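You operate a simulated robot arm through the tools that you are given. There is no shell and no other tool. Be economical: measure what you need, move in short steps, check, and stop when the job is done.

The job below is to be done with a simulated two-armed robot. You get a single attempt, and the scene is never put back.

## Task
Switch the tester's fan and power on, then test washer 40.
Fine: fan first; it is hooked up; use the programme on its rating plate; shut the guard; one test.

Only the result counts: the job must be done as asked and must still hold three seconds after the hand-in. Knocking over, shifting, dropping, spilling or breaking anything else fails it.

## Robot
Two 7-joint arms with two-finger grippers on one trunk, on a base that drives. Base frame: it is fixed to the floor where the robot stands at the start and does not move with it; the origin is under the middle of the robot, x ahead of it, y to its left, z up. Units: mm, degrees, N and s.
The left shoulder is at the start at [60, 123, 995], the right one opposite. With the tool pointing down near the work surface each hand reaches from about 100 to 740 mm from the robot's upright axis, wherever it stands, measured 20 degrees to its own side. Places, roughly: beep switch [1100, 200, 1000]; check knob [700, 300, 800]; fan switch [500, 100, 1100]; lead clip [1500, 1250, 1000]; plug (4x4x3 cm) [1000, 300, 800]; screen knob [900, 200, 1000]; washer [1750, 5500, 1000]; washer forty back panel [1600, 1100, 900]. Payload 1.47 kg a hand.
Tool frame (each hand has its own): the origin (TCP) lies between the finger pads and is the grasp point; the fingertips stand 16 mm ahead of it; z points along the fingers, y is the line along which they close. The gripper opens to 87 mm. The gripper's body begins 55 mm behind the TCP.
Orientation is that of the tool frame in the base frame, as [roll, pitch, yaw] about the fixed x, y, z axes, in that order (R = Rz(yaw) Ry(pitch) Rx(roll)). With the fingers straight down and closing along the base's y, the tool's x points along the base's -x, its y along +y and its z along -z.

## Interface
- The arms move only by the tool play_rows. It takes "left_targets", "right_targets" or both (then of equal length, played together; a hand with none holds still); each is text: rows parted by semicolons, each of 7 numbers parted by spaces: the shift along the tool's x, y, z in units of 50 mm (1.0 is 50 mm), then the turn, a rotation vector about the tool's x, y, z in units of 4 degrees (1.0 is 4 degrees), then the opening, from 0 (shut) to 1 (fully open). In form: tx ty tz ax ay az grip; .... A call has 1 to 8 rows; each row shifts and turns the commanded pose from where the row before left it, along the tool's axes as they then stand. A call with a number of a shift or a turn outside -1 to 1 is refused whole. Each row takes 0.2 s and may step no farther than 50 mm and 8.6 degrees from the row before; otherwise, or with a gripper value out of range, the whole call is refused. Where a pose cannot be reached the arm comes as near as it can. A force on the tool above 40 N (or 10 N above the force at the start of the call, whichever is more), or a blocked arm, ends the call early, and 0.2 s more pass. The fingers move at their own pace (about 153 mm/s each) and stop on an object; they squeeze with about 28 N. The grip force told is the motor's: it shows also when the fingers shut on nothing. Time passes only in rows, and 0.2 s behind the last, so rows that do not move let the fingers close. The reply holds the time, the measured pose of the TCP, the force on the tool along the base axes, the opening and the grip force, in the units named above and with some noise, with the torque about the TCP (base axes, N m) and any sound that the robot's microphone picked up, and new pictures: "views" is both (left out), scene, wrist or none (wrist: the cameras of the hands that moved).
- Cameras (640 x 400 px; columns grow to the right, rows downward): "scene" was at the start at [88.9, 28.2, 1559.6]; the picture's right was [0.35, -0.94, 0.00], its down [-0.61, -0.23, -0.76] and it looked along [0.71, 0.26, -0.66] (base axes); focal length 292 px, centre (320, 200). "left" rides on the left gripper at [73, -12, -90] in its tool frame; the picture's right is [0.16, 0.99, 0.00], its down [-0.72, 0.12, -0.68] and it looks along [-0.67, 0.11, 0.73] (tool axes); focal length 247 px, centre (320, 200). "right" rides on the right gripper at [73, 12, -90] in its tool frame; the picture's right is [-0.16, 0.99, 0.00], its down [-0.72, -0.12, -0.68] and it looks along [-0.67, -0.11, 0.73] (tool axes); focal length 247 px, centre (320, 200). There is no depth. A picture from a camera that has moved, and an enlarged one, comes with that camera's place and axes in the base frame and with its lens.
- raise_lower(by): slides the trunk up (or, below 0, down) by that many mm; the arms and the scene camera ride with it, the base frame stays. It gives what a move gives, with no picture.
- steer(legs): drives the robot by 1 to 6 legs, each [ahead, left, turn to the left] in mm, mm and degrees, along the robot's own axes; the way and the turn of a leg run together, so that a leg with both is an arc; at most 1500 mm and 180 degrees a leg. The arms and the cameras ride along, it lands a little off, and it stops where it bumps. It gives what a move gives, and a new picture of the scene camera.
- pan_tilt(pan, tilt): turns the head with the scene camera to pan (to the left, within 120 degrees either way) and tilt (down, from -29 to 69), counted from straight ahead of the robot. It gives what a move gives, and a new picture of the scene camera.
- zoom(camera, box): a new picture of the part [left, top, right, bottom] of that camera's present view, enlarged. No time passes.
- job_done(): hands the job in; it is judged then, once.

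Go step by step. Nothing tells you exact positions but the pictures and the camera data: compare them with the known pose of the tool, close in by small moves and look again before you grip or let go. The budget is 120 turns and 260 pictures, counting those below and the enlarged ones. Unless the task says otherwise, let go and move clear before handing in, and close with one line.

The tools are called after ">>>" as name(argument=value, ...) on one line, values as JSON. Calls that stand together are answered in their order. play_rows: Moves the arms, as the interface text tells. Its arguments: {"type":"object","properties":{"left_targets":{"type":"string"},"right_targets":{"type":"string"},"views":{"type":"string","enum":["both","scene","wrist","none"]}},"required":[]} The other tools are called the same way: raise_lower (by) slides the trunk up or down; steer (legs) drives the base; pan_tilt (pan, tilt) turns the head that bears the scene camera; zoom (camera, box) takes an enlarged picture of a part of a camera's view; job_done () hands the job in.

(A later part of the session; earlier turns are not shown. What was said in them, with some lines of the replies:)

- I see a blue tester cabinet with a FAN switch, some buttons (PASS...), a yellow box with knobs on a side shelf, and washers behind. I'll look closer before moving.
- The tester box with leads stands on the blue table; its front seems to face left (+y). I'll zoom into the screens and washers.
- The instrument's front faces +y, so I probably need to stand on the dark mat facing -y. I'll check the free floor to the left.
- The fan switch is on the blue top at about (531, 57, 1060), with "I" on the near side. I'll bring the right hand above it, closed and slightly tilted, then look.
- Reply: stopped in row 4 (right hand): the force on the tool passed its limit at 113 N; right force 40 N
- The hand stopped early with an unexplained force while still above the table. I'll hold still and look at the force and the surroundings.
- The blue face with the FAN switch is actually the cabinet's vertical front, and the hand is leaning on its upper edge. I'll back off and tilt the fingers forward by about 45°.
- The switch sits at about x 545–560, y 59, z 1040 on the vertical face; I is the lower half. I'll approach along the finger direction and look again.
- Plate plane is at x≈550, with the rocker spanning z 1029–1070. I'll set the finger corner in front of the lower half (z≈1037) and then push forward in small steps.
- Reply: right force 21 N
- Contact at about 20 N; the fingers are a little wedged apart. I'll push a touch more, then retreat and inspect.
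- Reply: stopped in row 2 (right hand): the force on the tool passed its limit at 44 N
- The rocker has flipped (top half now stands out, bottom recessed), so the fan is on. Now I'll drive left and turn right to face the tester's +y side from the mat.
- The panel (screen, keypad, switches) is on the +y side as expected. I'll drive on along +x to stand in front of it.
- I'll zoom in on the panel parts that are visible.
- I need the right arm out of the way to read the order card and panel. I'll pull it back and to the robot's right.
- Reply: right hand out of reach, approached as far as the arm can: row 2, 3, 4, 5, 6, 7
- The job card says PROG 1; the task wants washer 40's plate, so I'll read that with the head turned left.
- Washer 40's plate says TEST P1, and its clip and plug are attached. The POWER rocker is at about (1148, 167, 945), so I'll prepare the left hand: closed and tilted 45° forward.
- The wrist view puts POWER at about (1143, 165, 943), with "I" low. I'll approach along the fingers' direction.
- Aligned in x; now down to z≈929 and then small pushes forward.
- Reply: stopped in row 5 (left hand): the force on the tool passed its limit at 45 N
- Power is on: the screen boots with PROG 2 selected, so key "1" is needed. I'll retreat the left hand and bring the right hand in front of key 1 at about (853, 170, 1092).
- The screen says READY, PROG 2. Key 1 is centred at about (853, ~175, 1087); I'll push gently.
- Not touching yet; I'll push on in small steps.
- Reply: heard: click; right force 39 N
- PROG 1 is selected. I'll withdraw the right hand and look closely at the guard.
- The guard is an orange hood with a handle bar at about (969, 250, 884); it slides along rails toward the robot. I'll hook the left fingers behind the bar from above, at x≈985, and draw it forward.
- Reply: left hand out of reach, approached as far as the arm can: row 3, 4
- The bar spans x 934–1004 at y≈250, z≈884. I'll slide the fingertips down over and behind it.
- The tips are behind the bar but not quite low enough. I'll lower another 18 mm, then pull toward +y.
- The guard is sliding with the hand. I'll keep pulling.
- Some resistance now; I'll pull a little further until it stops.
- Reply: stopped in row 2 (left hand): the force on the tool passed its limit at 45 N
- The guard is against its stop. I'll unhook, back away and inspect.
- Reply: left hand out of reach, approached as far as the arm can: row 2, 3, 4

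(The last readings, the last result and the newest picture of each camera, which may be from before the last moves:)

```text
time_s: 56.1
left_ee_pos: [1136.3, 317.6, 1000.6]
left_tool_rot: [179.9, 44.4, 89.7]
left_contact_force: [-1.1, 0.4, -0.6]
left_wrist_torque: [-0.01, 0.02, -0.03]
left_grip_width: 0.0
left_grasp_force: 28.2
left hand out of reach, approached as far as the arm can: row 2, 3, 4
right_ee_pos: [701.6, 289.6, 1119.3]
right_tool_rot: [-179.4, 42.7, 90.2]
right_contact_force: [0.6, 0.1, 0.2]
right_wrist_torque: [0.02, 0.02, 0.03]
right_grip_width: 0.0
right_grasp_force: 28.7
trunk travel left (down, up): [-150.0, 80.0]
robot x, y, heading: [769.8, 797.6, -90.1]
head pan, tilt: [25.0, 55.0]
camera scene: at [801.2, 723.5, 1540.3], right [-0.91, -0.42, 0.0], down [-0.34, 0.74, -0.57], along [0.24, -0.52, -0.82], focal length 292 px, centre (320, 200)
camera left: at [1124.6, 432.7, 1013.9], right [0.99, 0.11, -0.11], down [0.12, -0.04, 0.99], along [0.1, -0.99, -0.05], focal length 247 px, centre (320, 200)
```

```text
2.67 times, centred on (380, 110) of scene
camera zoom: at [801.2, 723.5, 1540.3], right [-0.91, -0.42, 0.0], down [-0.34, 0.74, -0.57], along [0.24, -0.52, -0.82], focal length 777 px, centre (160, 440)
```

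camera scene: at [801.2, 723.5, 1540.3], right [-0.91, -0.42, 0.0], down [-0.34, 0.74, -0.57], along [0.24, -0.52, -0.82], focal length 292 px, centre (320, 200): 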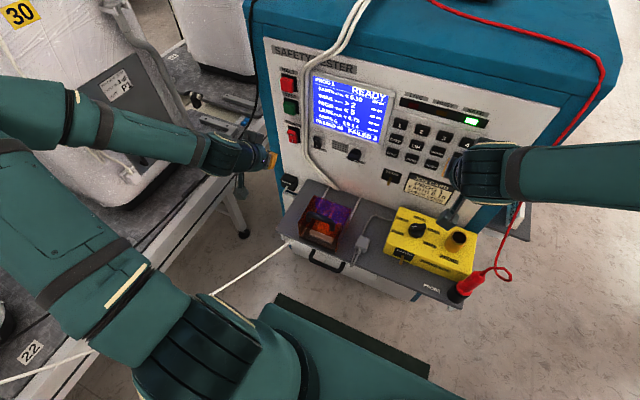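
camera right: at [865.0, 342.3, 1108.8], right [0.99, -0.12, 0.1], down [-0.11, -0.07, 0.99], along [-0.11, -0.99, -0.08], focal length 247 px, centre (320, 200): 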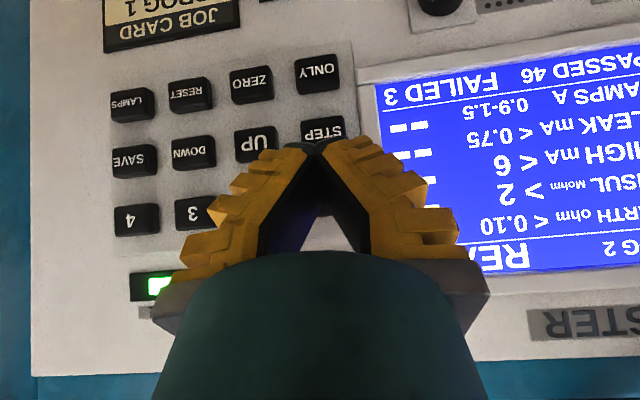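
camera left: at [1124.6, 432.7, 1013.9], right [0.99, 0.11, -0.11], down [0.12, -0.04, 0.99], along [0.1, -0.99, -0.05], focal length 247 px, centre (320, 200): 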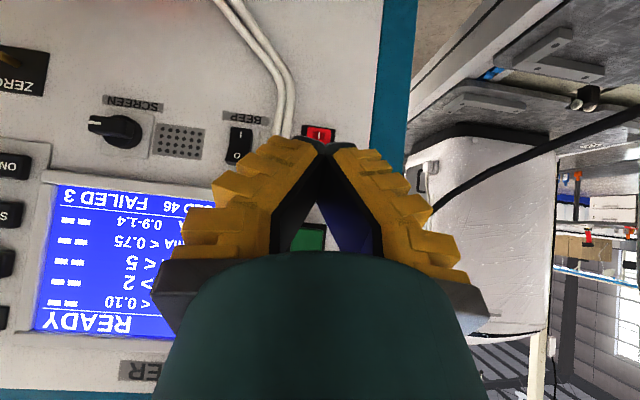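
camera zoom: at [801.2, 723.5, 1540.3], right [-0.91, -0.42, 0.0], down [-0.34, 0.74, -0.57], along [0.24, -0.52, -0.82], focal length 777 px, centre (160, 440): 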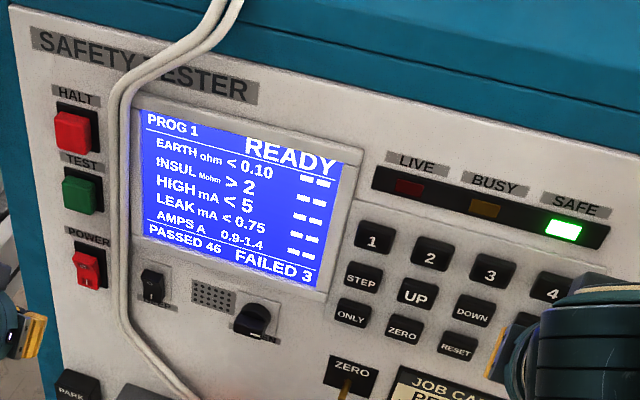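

The guard is shut, SAFE is lit, and the screen reads PROG 1 READY. Next I'll bring the left hand in front of TEST at about (1144, 180, 1046).

>>> play_rows(left_targets="-0.9 0.07 0.25 0 0 0 0;-0.9 0.07 0.25 0 0 0 0")

>>> zoom(camera="scene", box=[230, 50, 380, 170])

```text
time_s: 56.7
left_ee_pos: [1142.4, 236.8, 1045.3]
left_tool_rot: [180.0, 44.3, 89.7]
left_contact_force: [-0.1, 0.1, -0.1]
left_wrist_torque: [0.02, 0.03, 0.0]
left_grip_width: 0.0
left_grasp_force: 28.0
right_ee_pos: [701.1, 288.6, 1118.7]
right_tool_rot: [-179.5, 42.7, 90.2]
right_contact_force: [0.1, 0.1, 0.2]
right_wrist_torque: [0.05, 0.0, 0.0]
right_grip_width: 0.0
right_grasp_force: 28.5
trunk travel left (down, up): [-150.0, 80.0]
robot x, y, heading: [770.6, 802.9, -90.1]
head pan, tilt: [25.0, 55.0]
camera scene: at [799.8, 722.9, 1540.3], right [-0.91, -0.42, 0.0], down [-0.34, 0.74, -0.57], along [0.24, -0.52, -0.82], focal length 292 px, centre (320, 200)
camera left: at [1130.5, 350.2, 1058.9], right [0.99, 0.11, -0.11], down [0.12, -0.04, 0.99], along [0.1, -0.99, -0.05], focal length 247 px, centre (320, 200)
```

scene: 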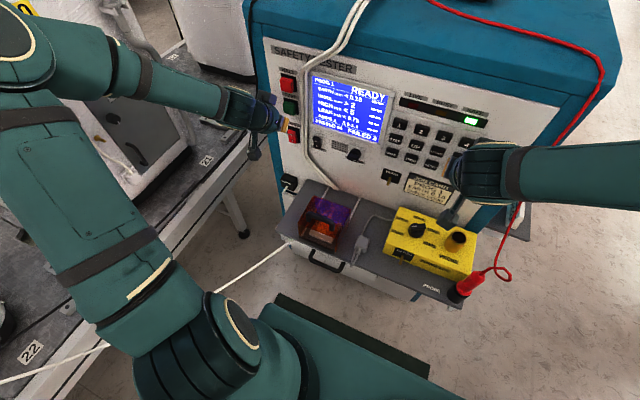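
left: 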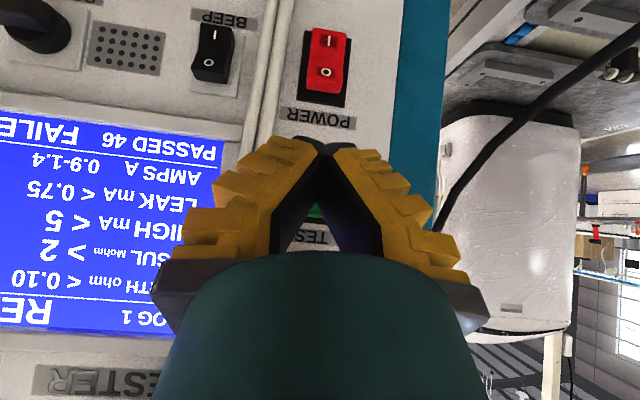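

```text
3.33 times, centred on (305, 110) of scene
camera zoom: at [799.8, 722.9, 1540.3], right [-0.91, -0.42, 0.0], down [-0.34, 0.74, -0.57], along [0.24, -0.52, -0.82], focal length 972 px, centre (370, 500)
```

zoom: 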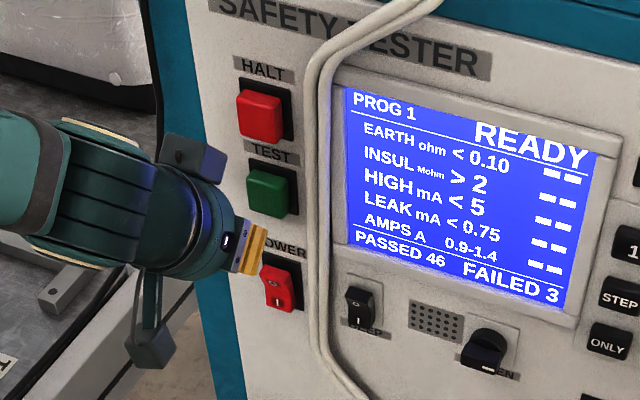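

Aligned with TEST. I'll push in 4 mm steps, watching for the click.

>>> play_rows(left_targets="-0.086 0 0.084 0 0 0 0;-0.086 0 0.084 0 0 0 0;-0.057 0 0.056 0 0 0 0;-0.057 0 0.056 0 0 0 0", views="none")

```text
time_s: 57.7
left_ee_pos: [1142.8, 216.8, 1047.0]
left_tool_rot: [179.9, 44.4, 89.7]
left_contact_force: [0.4, -0.5, 0.4]
left_wrist_torque: [-0.03, 0.04, 0.01]
left_grip_width: 0.2
left_grasp_force: 27.6
right_ee_pos: [701.5, 288.5, 1119.2]
right_tool_rot: [-179.5, 42.7, 90.2]
right_contact_force: [0.5, 0.4, -0.4]
right_wrist_torque: [0.0, -0.01, 0.01]
right_grip_width: 0.0
right_grasp_force: 27.9
trunk travel left (down, up): [-150.0, 80.0]
robot x, y, heading: [773.9, 803.1, -90.2]
head pan, tilt: [25.0, 55.0]
```

>>> play_rows(left_targets="-0.057 0 0.056 0 0 0 0;-0.057 0 0.056 0 0 0 0;-0.043 0 0.042 0 0 0 0", views="none")

>>> zoom(camera="scene", box=[230, 50, 380, 170])

```text
time_s: 58.5
left_ee_pos: [1143.7, 206.6, 1047.6]
left_tool_rot: [179.9, 44.5, 89.5]
left_contact_force: [0.5, 0.0, -0.3]
left_wrist_torque: [-0.01, 0.03, 0.0]
left_grip_width: 0.2
left_grasp_force: 28.4
right_ee_pos: [700.5, 289.0, 1119.6]
right_tool_rot: [-179.4, 42.6, 90.2]
right_contact_force: [0.4, 0.4, 0.1]
right_wrist_torque: [-0.02, 0.0, 0.01]
right_grip_width: 0.0
right_grasp_force: 28.3
trunk travel left (down, up): [-150.0, 80.0]
robot x, y, heading: [772.7, 799.8, -90.4]
head pan, tilt: [25.0, 55.0]
```

```text
3.33 times, centred on (305, 110) of scene
camera zoom: at [800.5, 723.4, 1540.3], right [-0.91, -0.42, 0.0], down [-0.34, 0.74, -0.57], along [0.24, -0.52, -0.82], focal length 972 px, centre (370, 500)
```

zoom: 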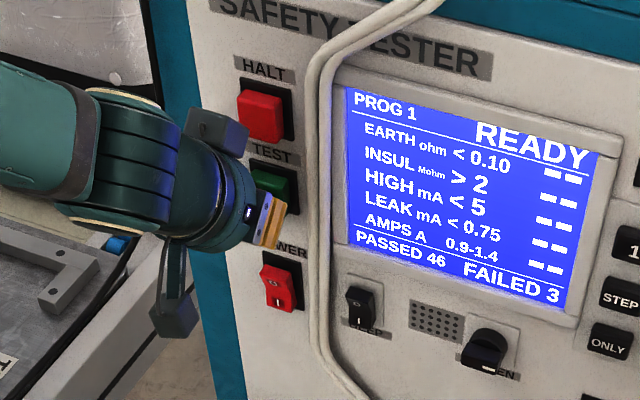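

>>> play_rows(left_targets="-0.043 0 0.044 0 0 0 0;-0.043 0 0.044 0 0 0 0;-0.043 0 0.044 0 0 0 0", views="none")

```text
time_s: 59.3
left_ee_pos: [1147.7, 199.6, 1045.3]
left_tool_rot: [180.0, 44.4, 89.7]
left_contact_force: [-0.1, -0.2, -0.2]
left_wrist_torque: [0.0, 0.0, -0.01]
left_grip_width: 0.0
left_grasp_force: 28.1
left hand out of reach, approached as far as the arm can: row 2
right_ee_pos: [701.4, 288.3, 1119.2]
right_tool_rot: [-179.4, 42.8, 90.2]
right_contact_force: [-0.1, 0.1, -0.6]
right_wrist_torque: [-0.01, 0.03, -0.02]
right_grip_width: 0.1
right_grasp_force: 28.1
trunk travel left (down, up): [-150.0, 80.0]
robot x, y, heading: [770.3, 801.9, -90.1]
head pan, tilt: [25.0, 55.0]
```

The left arm is near the end of its reach. I'll withdraw a little, shift the base 70 mm left and 20 mm ahead, then press again.

>>> play_rows(left_targets="0.5 0 -0.5 0 0 0 0;0.5 0 -0.5 0 0 0 0", right_targets="0.4 0 -0.4 0 0 0 0;0.4 0 -0.4 0 0 0 0", views="none")

>>> steer(legs=[[20, 70, 0]])

>>> zoom(camera="left", box=[0, 0, 640, 400])

```text
time_s: 59.9
left_ee_pos: [1145.3, 271.6, 1045.8]
left_tool_rot: [-180.0, 44.4, 89.7]
left_contact_force: [0.4, 0.5, 0.3]
left_wrist_torque: [0.0, -0.02, 0.02]
left_grip_width: 0.1
left_grasp_force: 28.3
right_ee_pos: [701.8, 346.1, 1121.6]
right_tool_rot: [-179.4, 42.6, 90.2]
right_contact_force: [-0.5, -0.1, -0.9]
right_wrist_torque: [-0.01, -0.02, 0.03]
right_grip_width: 0.1
right_grasp_force: 27.8
trunk travel left (down, up): [-150.0, 80.0]
robot x, y, heading: [771.6, 796.1, -90.5]
head pan, tilt: [25.0, 55.0]
```

```text
time_s: 61.2
left_ee_pos: [1215.2, 248.5, 1045.6]
left_tool_rot: [179.9, 44.4, 89.8]
left_contact_force: [0.0, 0.7, 0.1]
left_wrist_torque: [-0.01, 0.01, -0.01]
left_grip_width: 0.2
left_grasp_force: 28.1
right_ee_pos: [771.0, 325.3, 1120.4]
right_tool_rot: [-179.4, 42.7, 90.2]
right_contact_force: [0.3, 0.0, 0.1]
right_wrist_torque: [-0.01, -0.01, 0.0]
right_grip_width: 0.0
right_grasp_force: 28.6
trunk travel left (down, up): [-150.0, 80.0]
robot x, y, heading: [837.7, 778.3, -90.4]
head pan, tilt: [25.0, 55.0]
camera scene: at [871.2, 702.8, 1540.3], right [-0.91, -0.42, 0.0], down [-0.34, 0.74, -0.57], along [0.24, -0.52, -0.82], focal length 292 px, centre (320, 200)
```

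scene: 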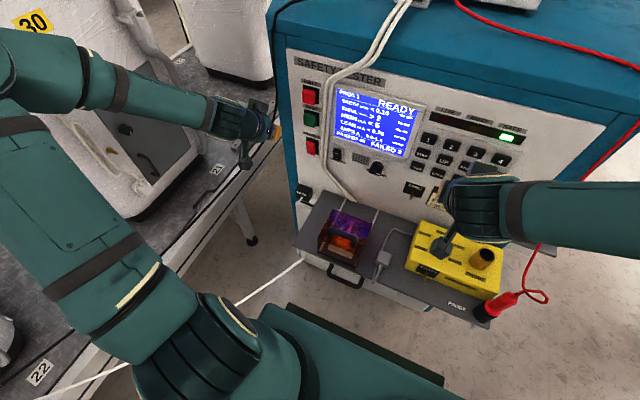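

```text
1.00 times, centred on (320, 200) of left (not enlarged: the box is as wide or as high as the picture)
camera zoom: at [1203.3, 363.0, 1059.1], right [0.99, 0.11, -0.11], down [0.12, -0.04, 0.99], along [0.1, -0.99, -0.05], focal length 247 px, centre (320, 200)
```

zoom: 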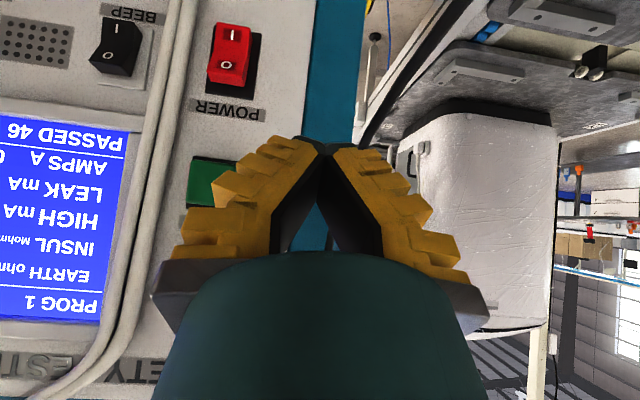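

TEST is at about (1146, ~185, 1046). I'll move back in front of it and push.

>>> play_rows(left_targets="0 -0.7 0 0 0 0 0;0 -0.7 0 0 0 0 0;-0.25 0 0.25 0 0 0 0;-0.25 0 0.25 0 0 0 0;-0.1 0 0.1 0 0 0 0", views="wrist")

```text
time_s: 62.4
left_ee_pos: [1145.0, 206.2, 1045.3]
left_tool_rot: [179.9, 44.4, 89.7]
left_contact_force: [0.1, -1.3, 0.5]
left_wrist_torque: [0.0, 0.02, 0.0]
left_grip_width: 0.1
left_grasp_force: 28.5
right_ee_pos: [772.4, 324.2, 1120.7]
right_tool_rot: [-179.4, 42.7, 90.2]
right_contact_force: [0.1, 0.3, 0.0]
right_wrist_torque: [0.0, -0.02, 0.04]
right_grip_width: 0.1
right_grasp_force: 28.2
trunk travel left (down, up): [-150.0, 80.0]
robot x, y, heading: [836.1, 777.1, -90.1]
head pan, tilt: [25.0, 55.0]
camera left: at [1132.9, 320.5, 1059.0], right [0.99, 0.11, -0.11], down [0.11, -0.04, 0.99], along [0.1, -0.99, -0.05], focal length 247 px, centre (320, 200)
```

left: 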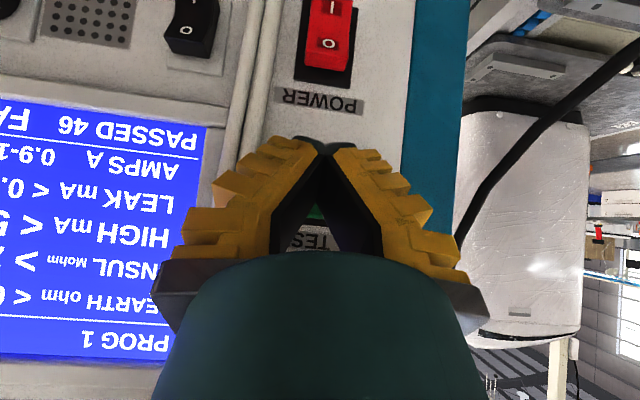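

>>> play_rows(left_targets="-0.05 0 0.05 0 0 0 0;-0.05 0 0.05 0 0 0 0;-0.05 0 0.05 0 0 0 0", views="none")

```text
time_s: 63.2
left_ee_pos: [1144.0, 196.6, 1046.2]
left_tool_rot: [179.9, 44.4, 89.6]
left_contact_force: [-0.6, 2.4, -0.3]
left_wrist_torque: [-0.01, -0.02, -0.03]
left_grip_width: 6.0
left_grasp_force: 27.9
right_ee_pos: [771.0, 325.8, 1121.8]
right_tool_rot: [-179.4, 42.8, 90.2]
right_contact_force: [-0.5, -0.2, 0.5]
right_wrist_torque: [-0.02, 0.02, 0.02]
right_grip_width: 0.1
right_grasp_force: 27.9
trunk travel left (down, up): [-150.0, 80.0]
robot x, y, heading: [842.8, 780.0, -90.2]
head pan, tilt: [25.0, 55.0]
```

Touching the button now; a few more small steps.

>>> play_rows(left_targets="-0.035 0 0.035 0 0 0 0;-0.035 0 0.035 0 0 0 0;-0.035 0 0.035 0 0 0 0", views="none")

>>> zoom(camera="scene", box=[280, 40, 540, 180])

```text
time_s: 64.0
left_ee_pos: [1144.9, 191.7, 1046.3]
left_tool_rot: [180.0, 44.4, 89.7]
left_contact_force: [-2.0, 15.5, -0.4]
left_wrist_torque: [-0.03, -0.06, -0.05]
left_grip_width: 6.0
left_grasp_force: 27.8
right_ee_pos: [770.2, 328.0, 1121.5]
right_tool_rot: [-179.4, 42.8, 90.2]
right_contact_force: [-0.2, 0.3, 0.7]
right_wrist_torque: [0.01, -0.01, 0.01]
right_grip_width: 0.0
right_grasp_force: 28.4
trunk travel left (down, up): [-150.0, 80.0]
robot x, y, heading: [839.1, 783.9, -90.4]
head pan, tilt: [25.0, 55.0]
heard: click
```

```text
2.46 times, centred on (410, 110) of scene
camera zoom: at [870.1, 705.3, 1540.5], right [-0.91, -0.42, 0.0], down [-0.34, 0.74, -0.57], along [0.24, -0.52, -0.82], focal length 718 px, centre (98, 422)
```

zoom: 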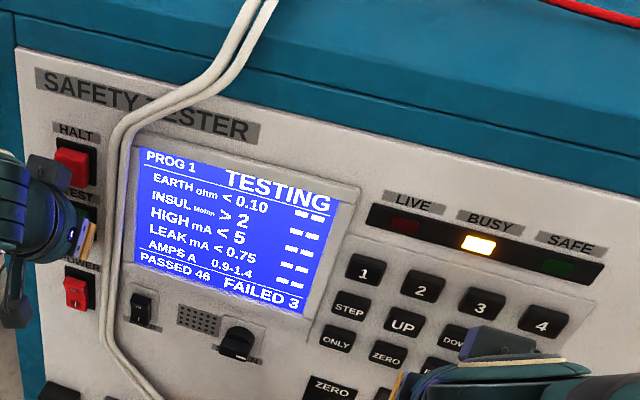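

The test is running (BUSY lit). I'll withdraw the left hand clear of the panel and wait.

>>> play_rows(left_targets="0.5 0 -0.5 0 0 0 0;0.6 0 -0.6 0 0 0 0;0.6 0 -0.6 0 0 0 0;0 0 0 0 0 0 0;0 0 0 0 0 0 0;0 0 0 0 0 0 0;0 0 0 0 0 0 0;0 0 0 0 0 0 0", views="none")

>>> play_rows(left_targets="0 0 0 0 0 0 0;0 0 0 0 0 0 0;0 0 0 0 0 0 0;0 0 0 0 0 0 0;0 0 0 0 0 0 0;0 0 0 0 0 0 0;0 0 0 0 0 0 0;0 0 0 0 0 0 0", views="none")

>>> zoom(camera="scene", box=[280, 40, 540, 180])

```text
time_s: 65.8
left_ee_pos: [1145.7, 308.8, 1046.4]
left_tool_rot: [179.9, 44.3, 89.6]
left_contact_force: [0.1, -0.2, 0.1]
left_wrist_torque: [0.0, 0.01, -0.01]
left_grip_width: 0.1
left_grasp_force: 28.7
right_ee_pos: [771.3, 324.7, 1120.8]
right_tool_rot: [-179.3, 42.7, 90.2]
right_contact_force: [0.8, 0.3, -0.2]
right_wrist_torque: [0.0, -0.02, 0.0]
right_grip_width: 0.0
right_grasp_force: 27.5
trunk travel left (down, up): [-150.0, 80.0]
robot x, y, heading: [838.0, 781.9, -90.1]
head pan, tilt: [25.0, 55.0]
```

```text
time_s: 67.6
left_ee_pos: [1144.9, 309.9, 1045.2]
left_tool_rot: [179.9, 44.4, 89.6]
left_contact_force: [-0.2, 0.5, -0.2]
left_wrist_torque: [0.0, 0.01, -0.03]
left_grip_width: 0.2
left_grasp_force: 28.1
right_ee_pos: [771.1, 325.3, 1120.3]
right_tool_rot: [-179.4, 42.8, 90.2]
right_contact_force: [0.4, 0.3, 1.1]
right_wrist_torque: [0.01, 0.0, -0.01]
right_grip_width: 0.2
right_grasp_force: 28.4
trunk travel left (down, up): [-150.0, 80.0]
robot x, y, heading: [840.3, 780.6, -90.4]
head pan, tilt: [25.0, 55.0]
```

```text
2.46 times, centred on (410, 110) of scene
camera zoom: at [870.3, 703.0, 1540.3], right [-0.91, -0.42, 0.0], down [-0.34, 0.74, -0.57], along [0.24, -0.52, -0.82], focal length 718 px, centre (98, 422)
```

zoom: 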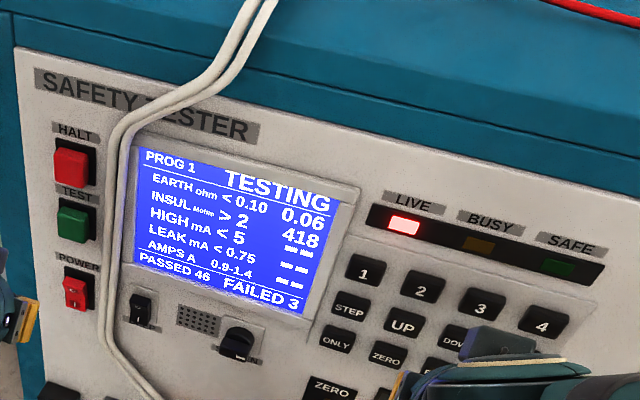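

Earth and insulation have passed and it is still testing; I'll wait on.

>>> play_rows(left_targets="0 0 0 0 0 0 0;0 0 0 0 0 0 0;0 0 0 0 0 0 0;0 0 0 0 0 0 0;0 0 0 0 0 0 0;0 0 0 0 0 0 0;0 0 0 0 0 0 0;0 0 0 0 0 0 0", views="none")

>>> play_rows(left_targets="0 0 0 0 0 0 0;0 0 0 0 0 0 0;0 0 0 0 0 0 0;0 0 0 0 0 0 0;0 0 0 0 0 0 0;0 0 0 0 0 0 0;0 0 0 0 0 0 0;0 0 0 0 0 0 0", views="none")

>>> play_rows(left_targets="0 0 0 0 0 0 0;0 0 0 0 0 0 0;0 0 0 0 0 0 0;0 0 0 0 0 0 0;0 0 0 0 0 0 0;0 0 0 0 0 0 0;0 0 0 0 0 0 0;0 0 0 0 0 0 0", views="none")

>>> zoom(camera="scene", box=[280, 40, 540, 180])

```text
time_s: 69.4
left_ee_pos: [1145.8, 308.9, 1046.4]
left_tool_rot: [179.9, 44.4, 89.6]
left_contact_force: [0.2, -0.1, 0.0]
left_wrist_torque: [0.02, 0.01, 0.01]
left_grip_width: 0.0
left_grasp_force: 28.5
right_ee_pos: [770.6, 324.4, 1120.6]
right_tool_rot: [-179.4, 42.6, 90.2]
right_contact_force: [0.4, -0.5, -0.5]
right_wrist_torque: [0.0, 0.02, 0.01]
right_grip_width: 0.0
right_grasp_force: 28.0
trunk travel left (down, up): [-150.0, 80.0]
robot x, y, heading: [838.8, 776.5, -90.3]
head pan, tilt: [25.0, 55.0]
```

```text
time_s: 71.2
left_ee_pos: [1146.6, 308.9, 1046.0]
left_tool_rot: [179.8, 44.4, 89.6]
left_contact_force: [0.0, -0.6, 0.0]
left_wrist_torque: [-0.01, -0.01, -0.02]
left_grip_width: 0.0
left_grasp_force: 28.2
right_ee_pos: [770.8, 325.6, 1121.4]
right_tool_rot: [-179.4, 42.6, 90.2]
right_contact_force: [-0.2, -0.1, -0.6]
right_wrist_torque: [0.02, 0.02, 0.04]
right_grip_width: 0.0
right_grasp_force: 27.9
trunk travel left (down, up): [-150.0, 80.0]
robot x, y, heading: [841.4, 781.6, -90.1]
head pan, tilt: [25.0, 55.0]
```

```text
time_s: 73.0
left_ee_pos: [1145.8, 310.6, 1045.4]
left_tool_rot: [179.9, 44.5, 89.6]
left_contact_force: [0.1, -0.5, 0.5]
left_wrist_torque: [0.01, 0.0, 0.02]
left_grip_width: 0.0
left_grasp_force: 28.2
right_ee_pos: [771.5, 325.2, 1121.3]
right_tool_rot: [-179.4, 42.7, 90.2]
right_contact_force: [1.0, 0.1, 0.3]
right_wrist_torque: [-0.01, 0.01, -0.06]
right_grip_width: 0.0
right_grasp_force: 28.1
trunk travel left (down, up): [-150.0, 80.0]
robot x, y, heading: [844.0, 781.4, -90.2]
head pan, tilt: [25.0, 55.0]
```

```text
2.46 times, centred on (410, 110) of scene
camera zoom: at [870.3, 703.0, 1540.3], right [-0.91, -0.42, 0.0], down [-0.34, 0.74, -0.57], along [0.24, -0.52, -0.82], focal length 718 px, centre (98, 422)
```

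zoom: 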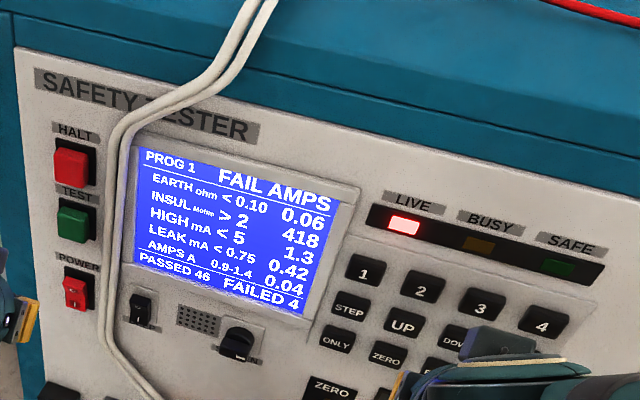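

The one test has ended with FAIL AMPS (0.04 A), while LIVE is still lit. I'll wait a little to see whether it settles, without touching anything.

>>> play_rows(left_targets="0 0 0 0 0 0 0;0 0 0 0 0 0 0;0 0 0 0 0 0 0;0 0 0 0 0 0 0;0 0 0 0 0 0 0;0 0 0 0 0 0 0;0 0 0 0 0 0 0;0 0 0 0 0 0 0", views="none")

>>> play_rows(left_targets="0 0 0 0 0 0 0;0 0 0 0 0 0 0;0 0 0 0 0 0 0;0 0 0 0 0 0 0;0 0 0 0 0 0 0;0 0 0 0 0 0 0;0 0 0 0 0 0 0;0 0 0 0 0 0 0", views="scene")

>>> zoom(camera="scene", box=[280, 40, 540, 180])

>>> zoom(camera="scene", box=[270, 170, 420, 290])

```text
time_s: 74.8
left_ee_pos: [1147.1, 308.5, 1045.3]
left_tool_rot: [179.9, 44.4, 89.6]
left_contact_force: [0.5, -0.1, -0.6]
left_wrist_torque: [0.0, 0.0, -0.02]
left_grip_width: 0.1
left_grasp_force: 28.1
right_ee_pos: [771.0, 325.7, 1120.6]
right_tool_rot: [-179.4, 42.7, 90.2]
right_contact_force: [0.2, 0.3, -0.1]
right_wrist_torque: [0.0, -0.02, 0.02]
right_grip_width: 0.0
right_grasp_force: 28.2
trunk travel left (down, up): [-150.0, 80.0]
robot x, y, heading: [841.5, 783.0, -90.0]
head pan, tilt: [25.0, 55.0]
```

```text
time_s: 76.6
left_ee_pos: [1145.5, 309.8, 1044.8]
left_tool_rot: [180.0, 44.4, 89.6]
left_contact_force: [0.0, 1.2, 0.2]
left_wrist_torque: [-0.01, 0.01, 0.0]
left_grip_width: 0.0
left_grasp_force: 28.2
right_ee_pos: [771.4, 324.2, 1120.6]
right_tool_rot: [-179.4, 42.7, 90.2]
right_contact_force: [-0.1, 0.2, 0.0]
right_wrist_torque: [0.02, -0.01, -0.01]
right_grip_width: 0.2
right_grasp_force: 28.1
trunk travel left (down, up): [-150.0, 80.0]
robot x, y, heading: [839.2, 782.6, -90.4]
head pan, tilt: [25.0, 55.0]
camera scene: at [870.3, 703.0, 1540.3], right [-0.91, -0.42, 0.0], down [-0.34, 0.74, -0.57], along [0.24, -0.52, -0.82], focal length 292 px, centre (320, 200)
```

scene: 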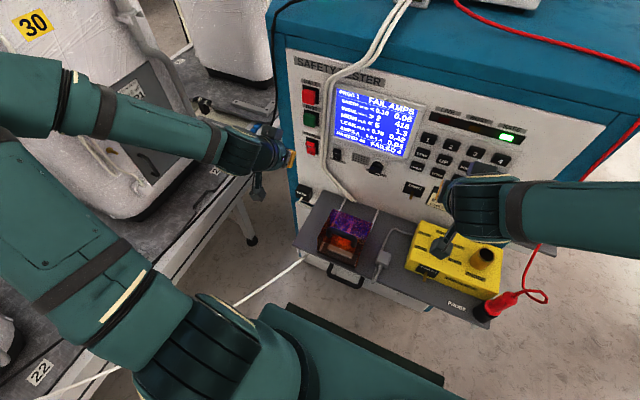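

```text
2.46 times, centred on (410, 110) of scene
camera zoom: at [870.3, 703.0, 1540.3], right [-0.91, -0.42, 0.0], down [-0.34, 0.74, -0.57], along [0.24, -0.52, -0.82], focal length 718 px, centre (98, 422)
```

zoom: 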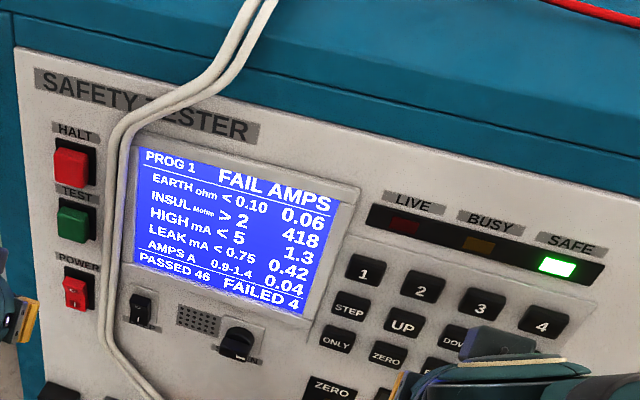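

```text
3.33 times, centred on (345, 230) of scene
camera zoom: at [870.3, 703.0, 1540.3], right [-0.91, -0.42, 0.0], down [-0.34, 0.74, -0.57], along [0.24, -0.52, -0.82], focal length 972 px, centre (237, 100)
```

zoom: 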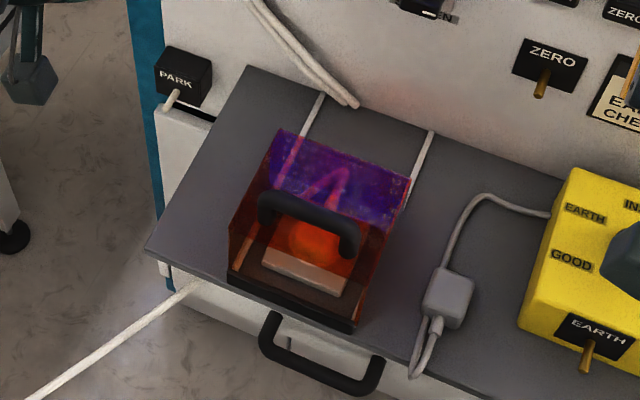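

SAFE is lit again. The fan and power are on, the guard is shut, and one PROG 1 test has been run with its result on the screen. Both hands are clear, so I'll hand in.

>>> job_done()

```text
The job is handed in.
```

I switched on the fan and then the power, shut the guard, and ran one P1 test on washer 40. The washer failed it: FAIL AMPS, 0.04 A against 0.9–1.4 A. The other four readings were within limits. I didn't look into why the current was low, and I didn't retest because you asked for one test.
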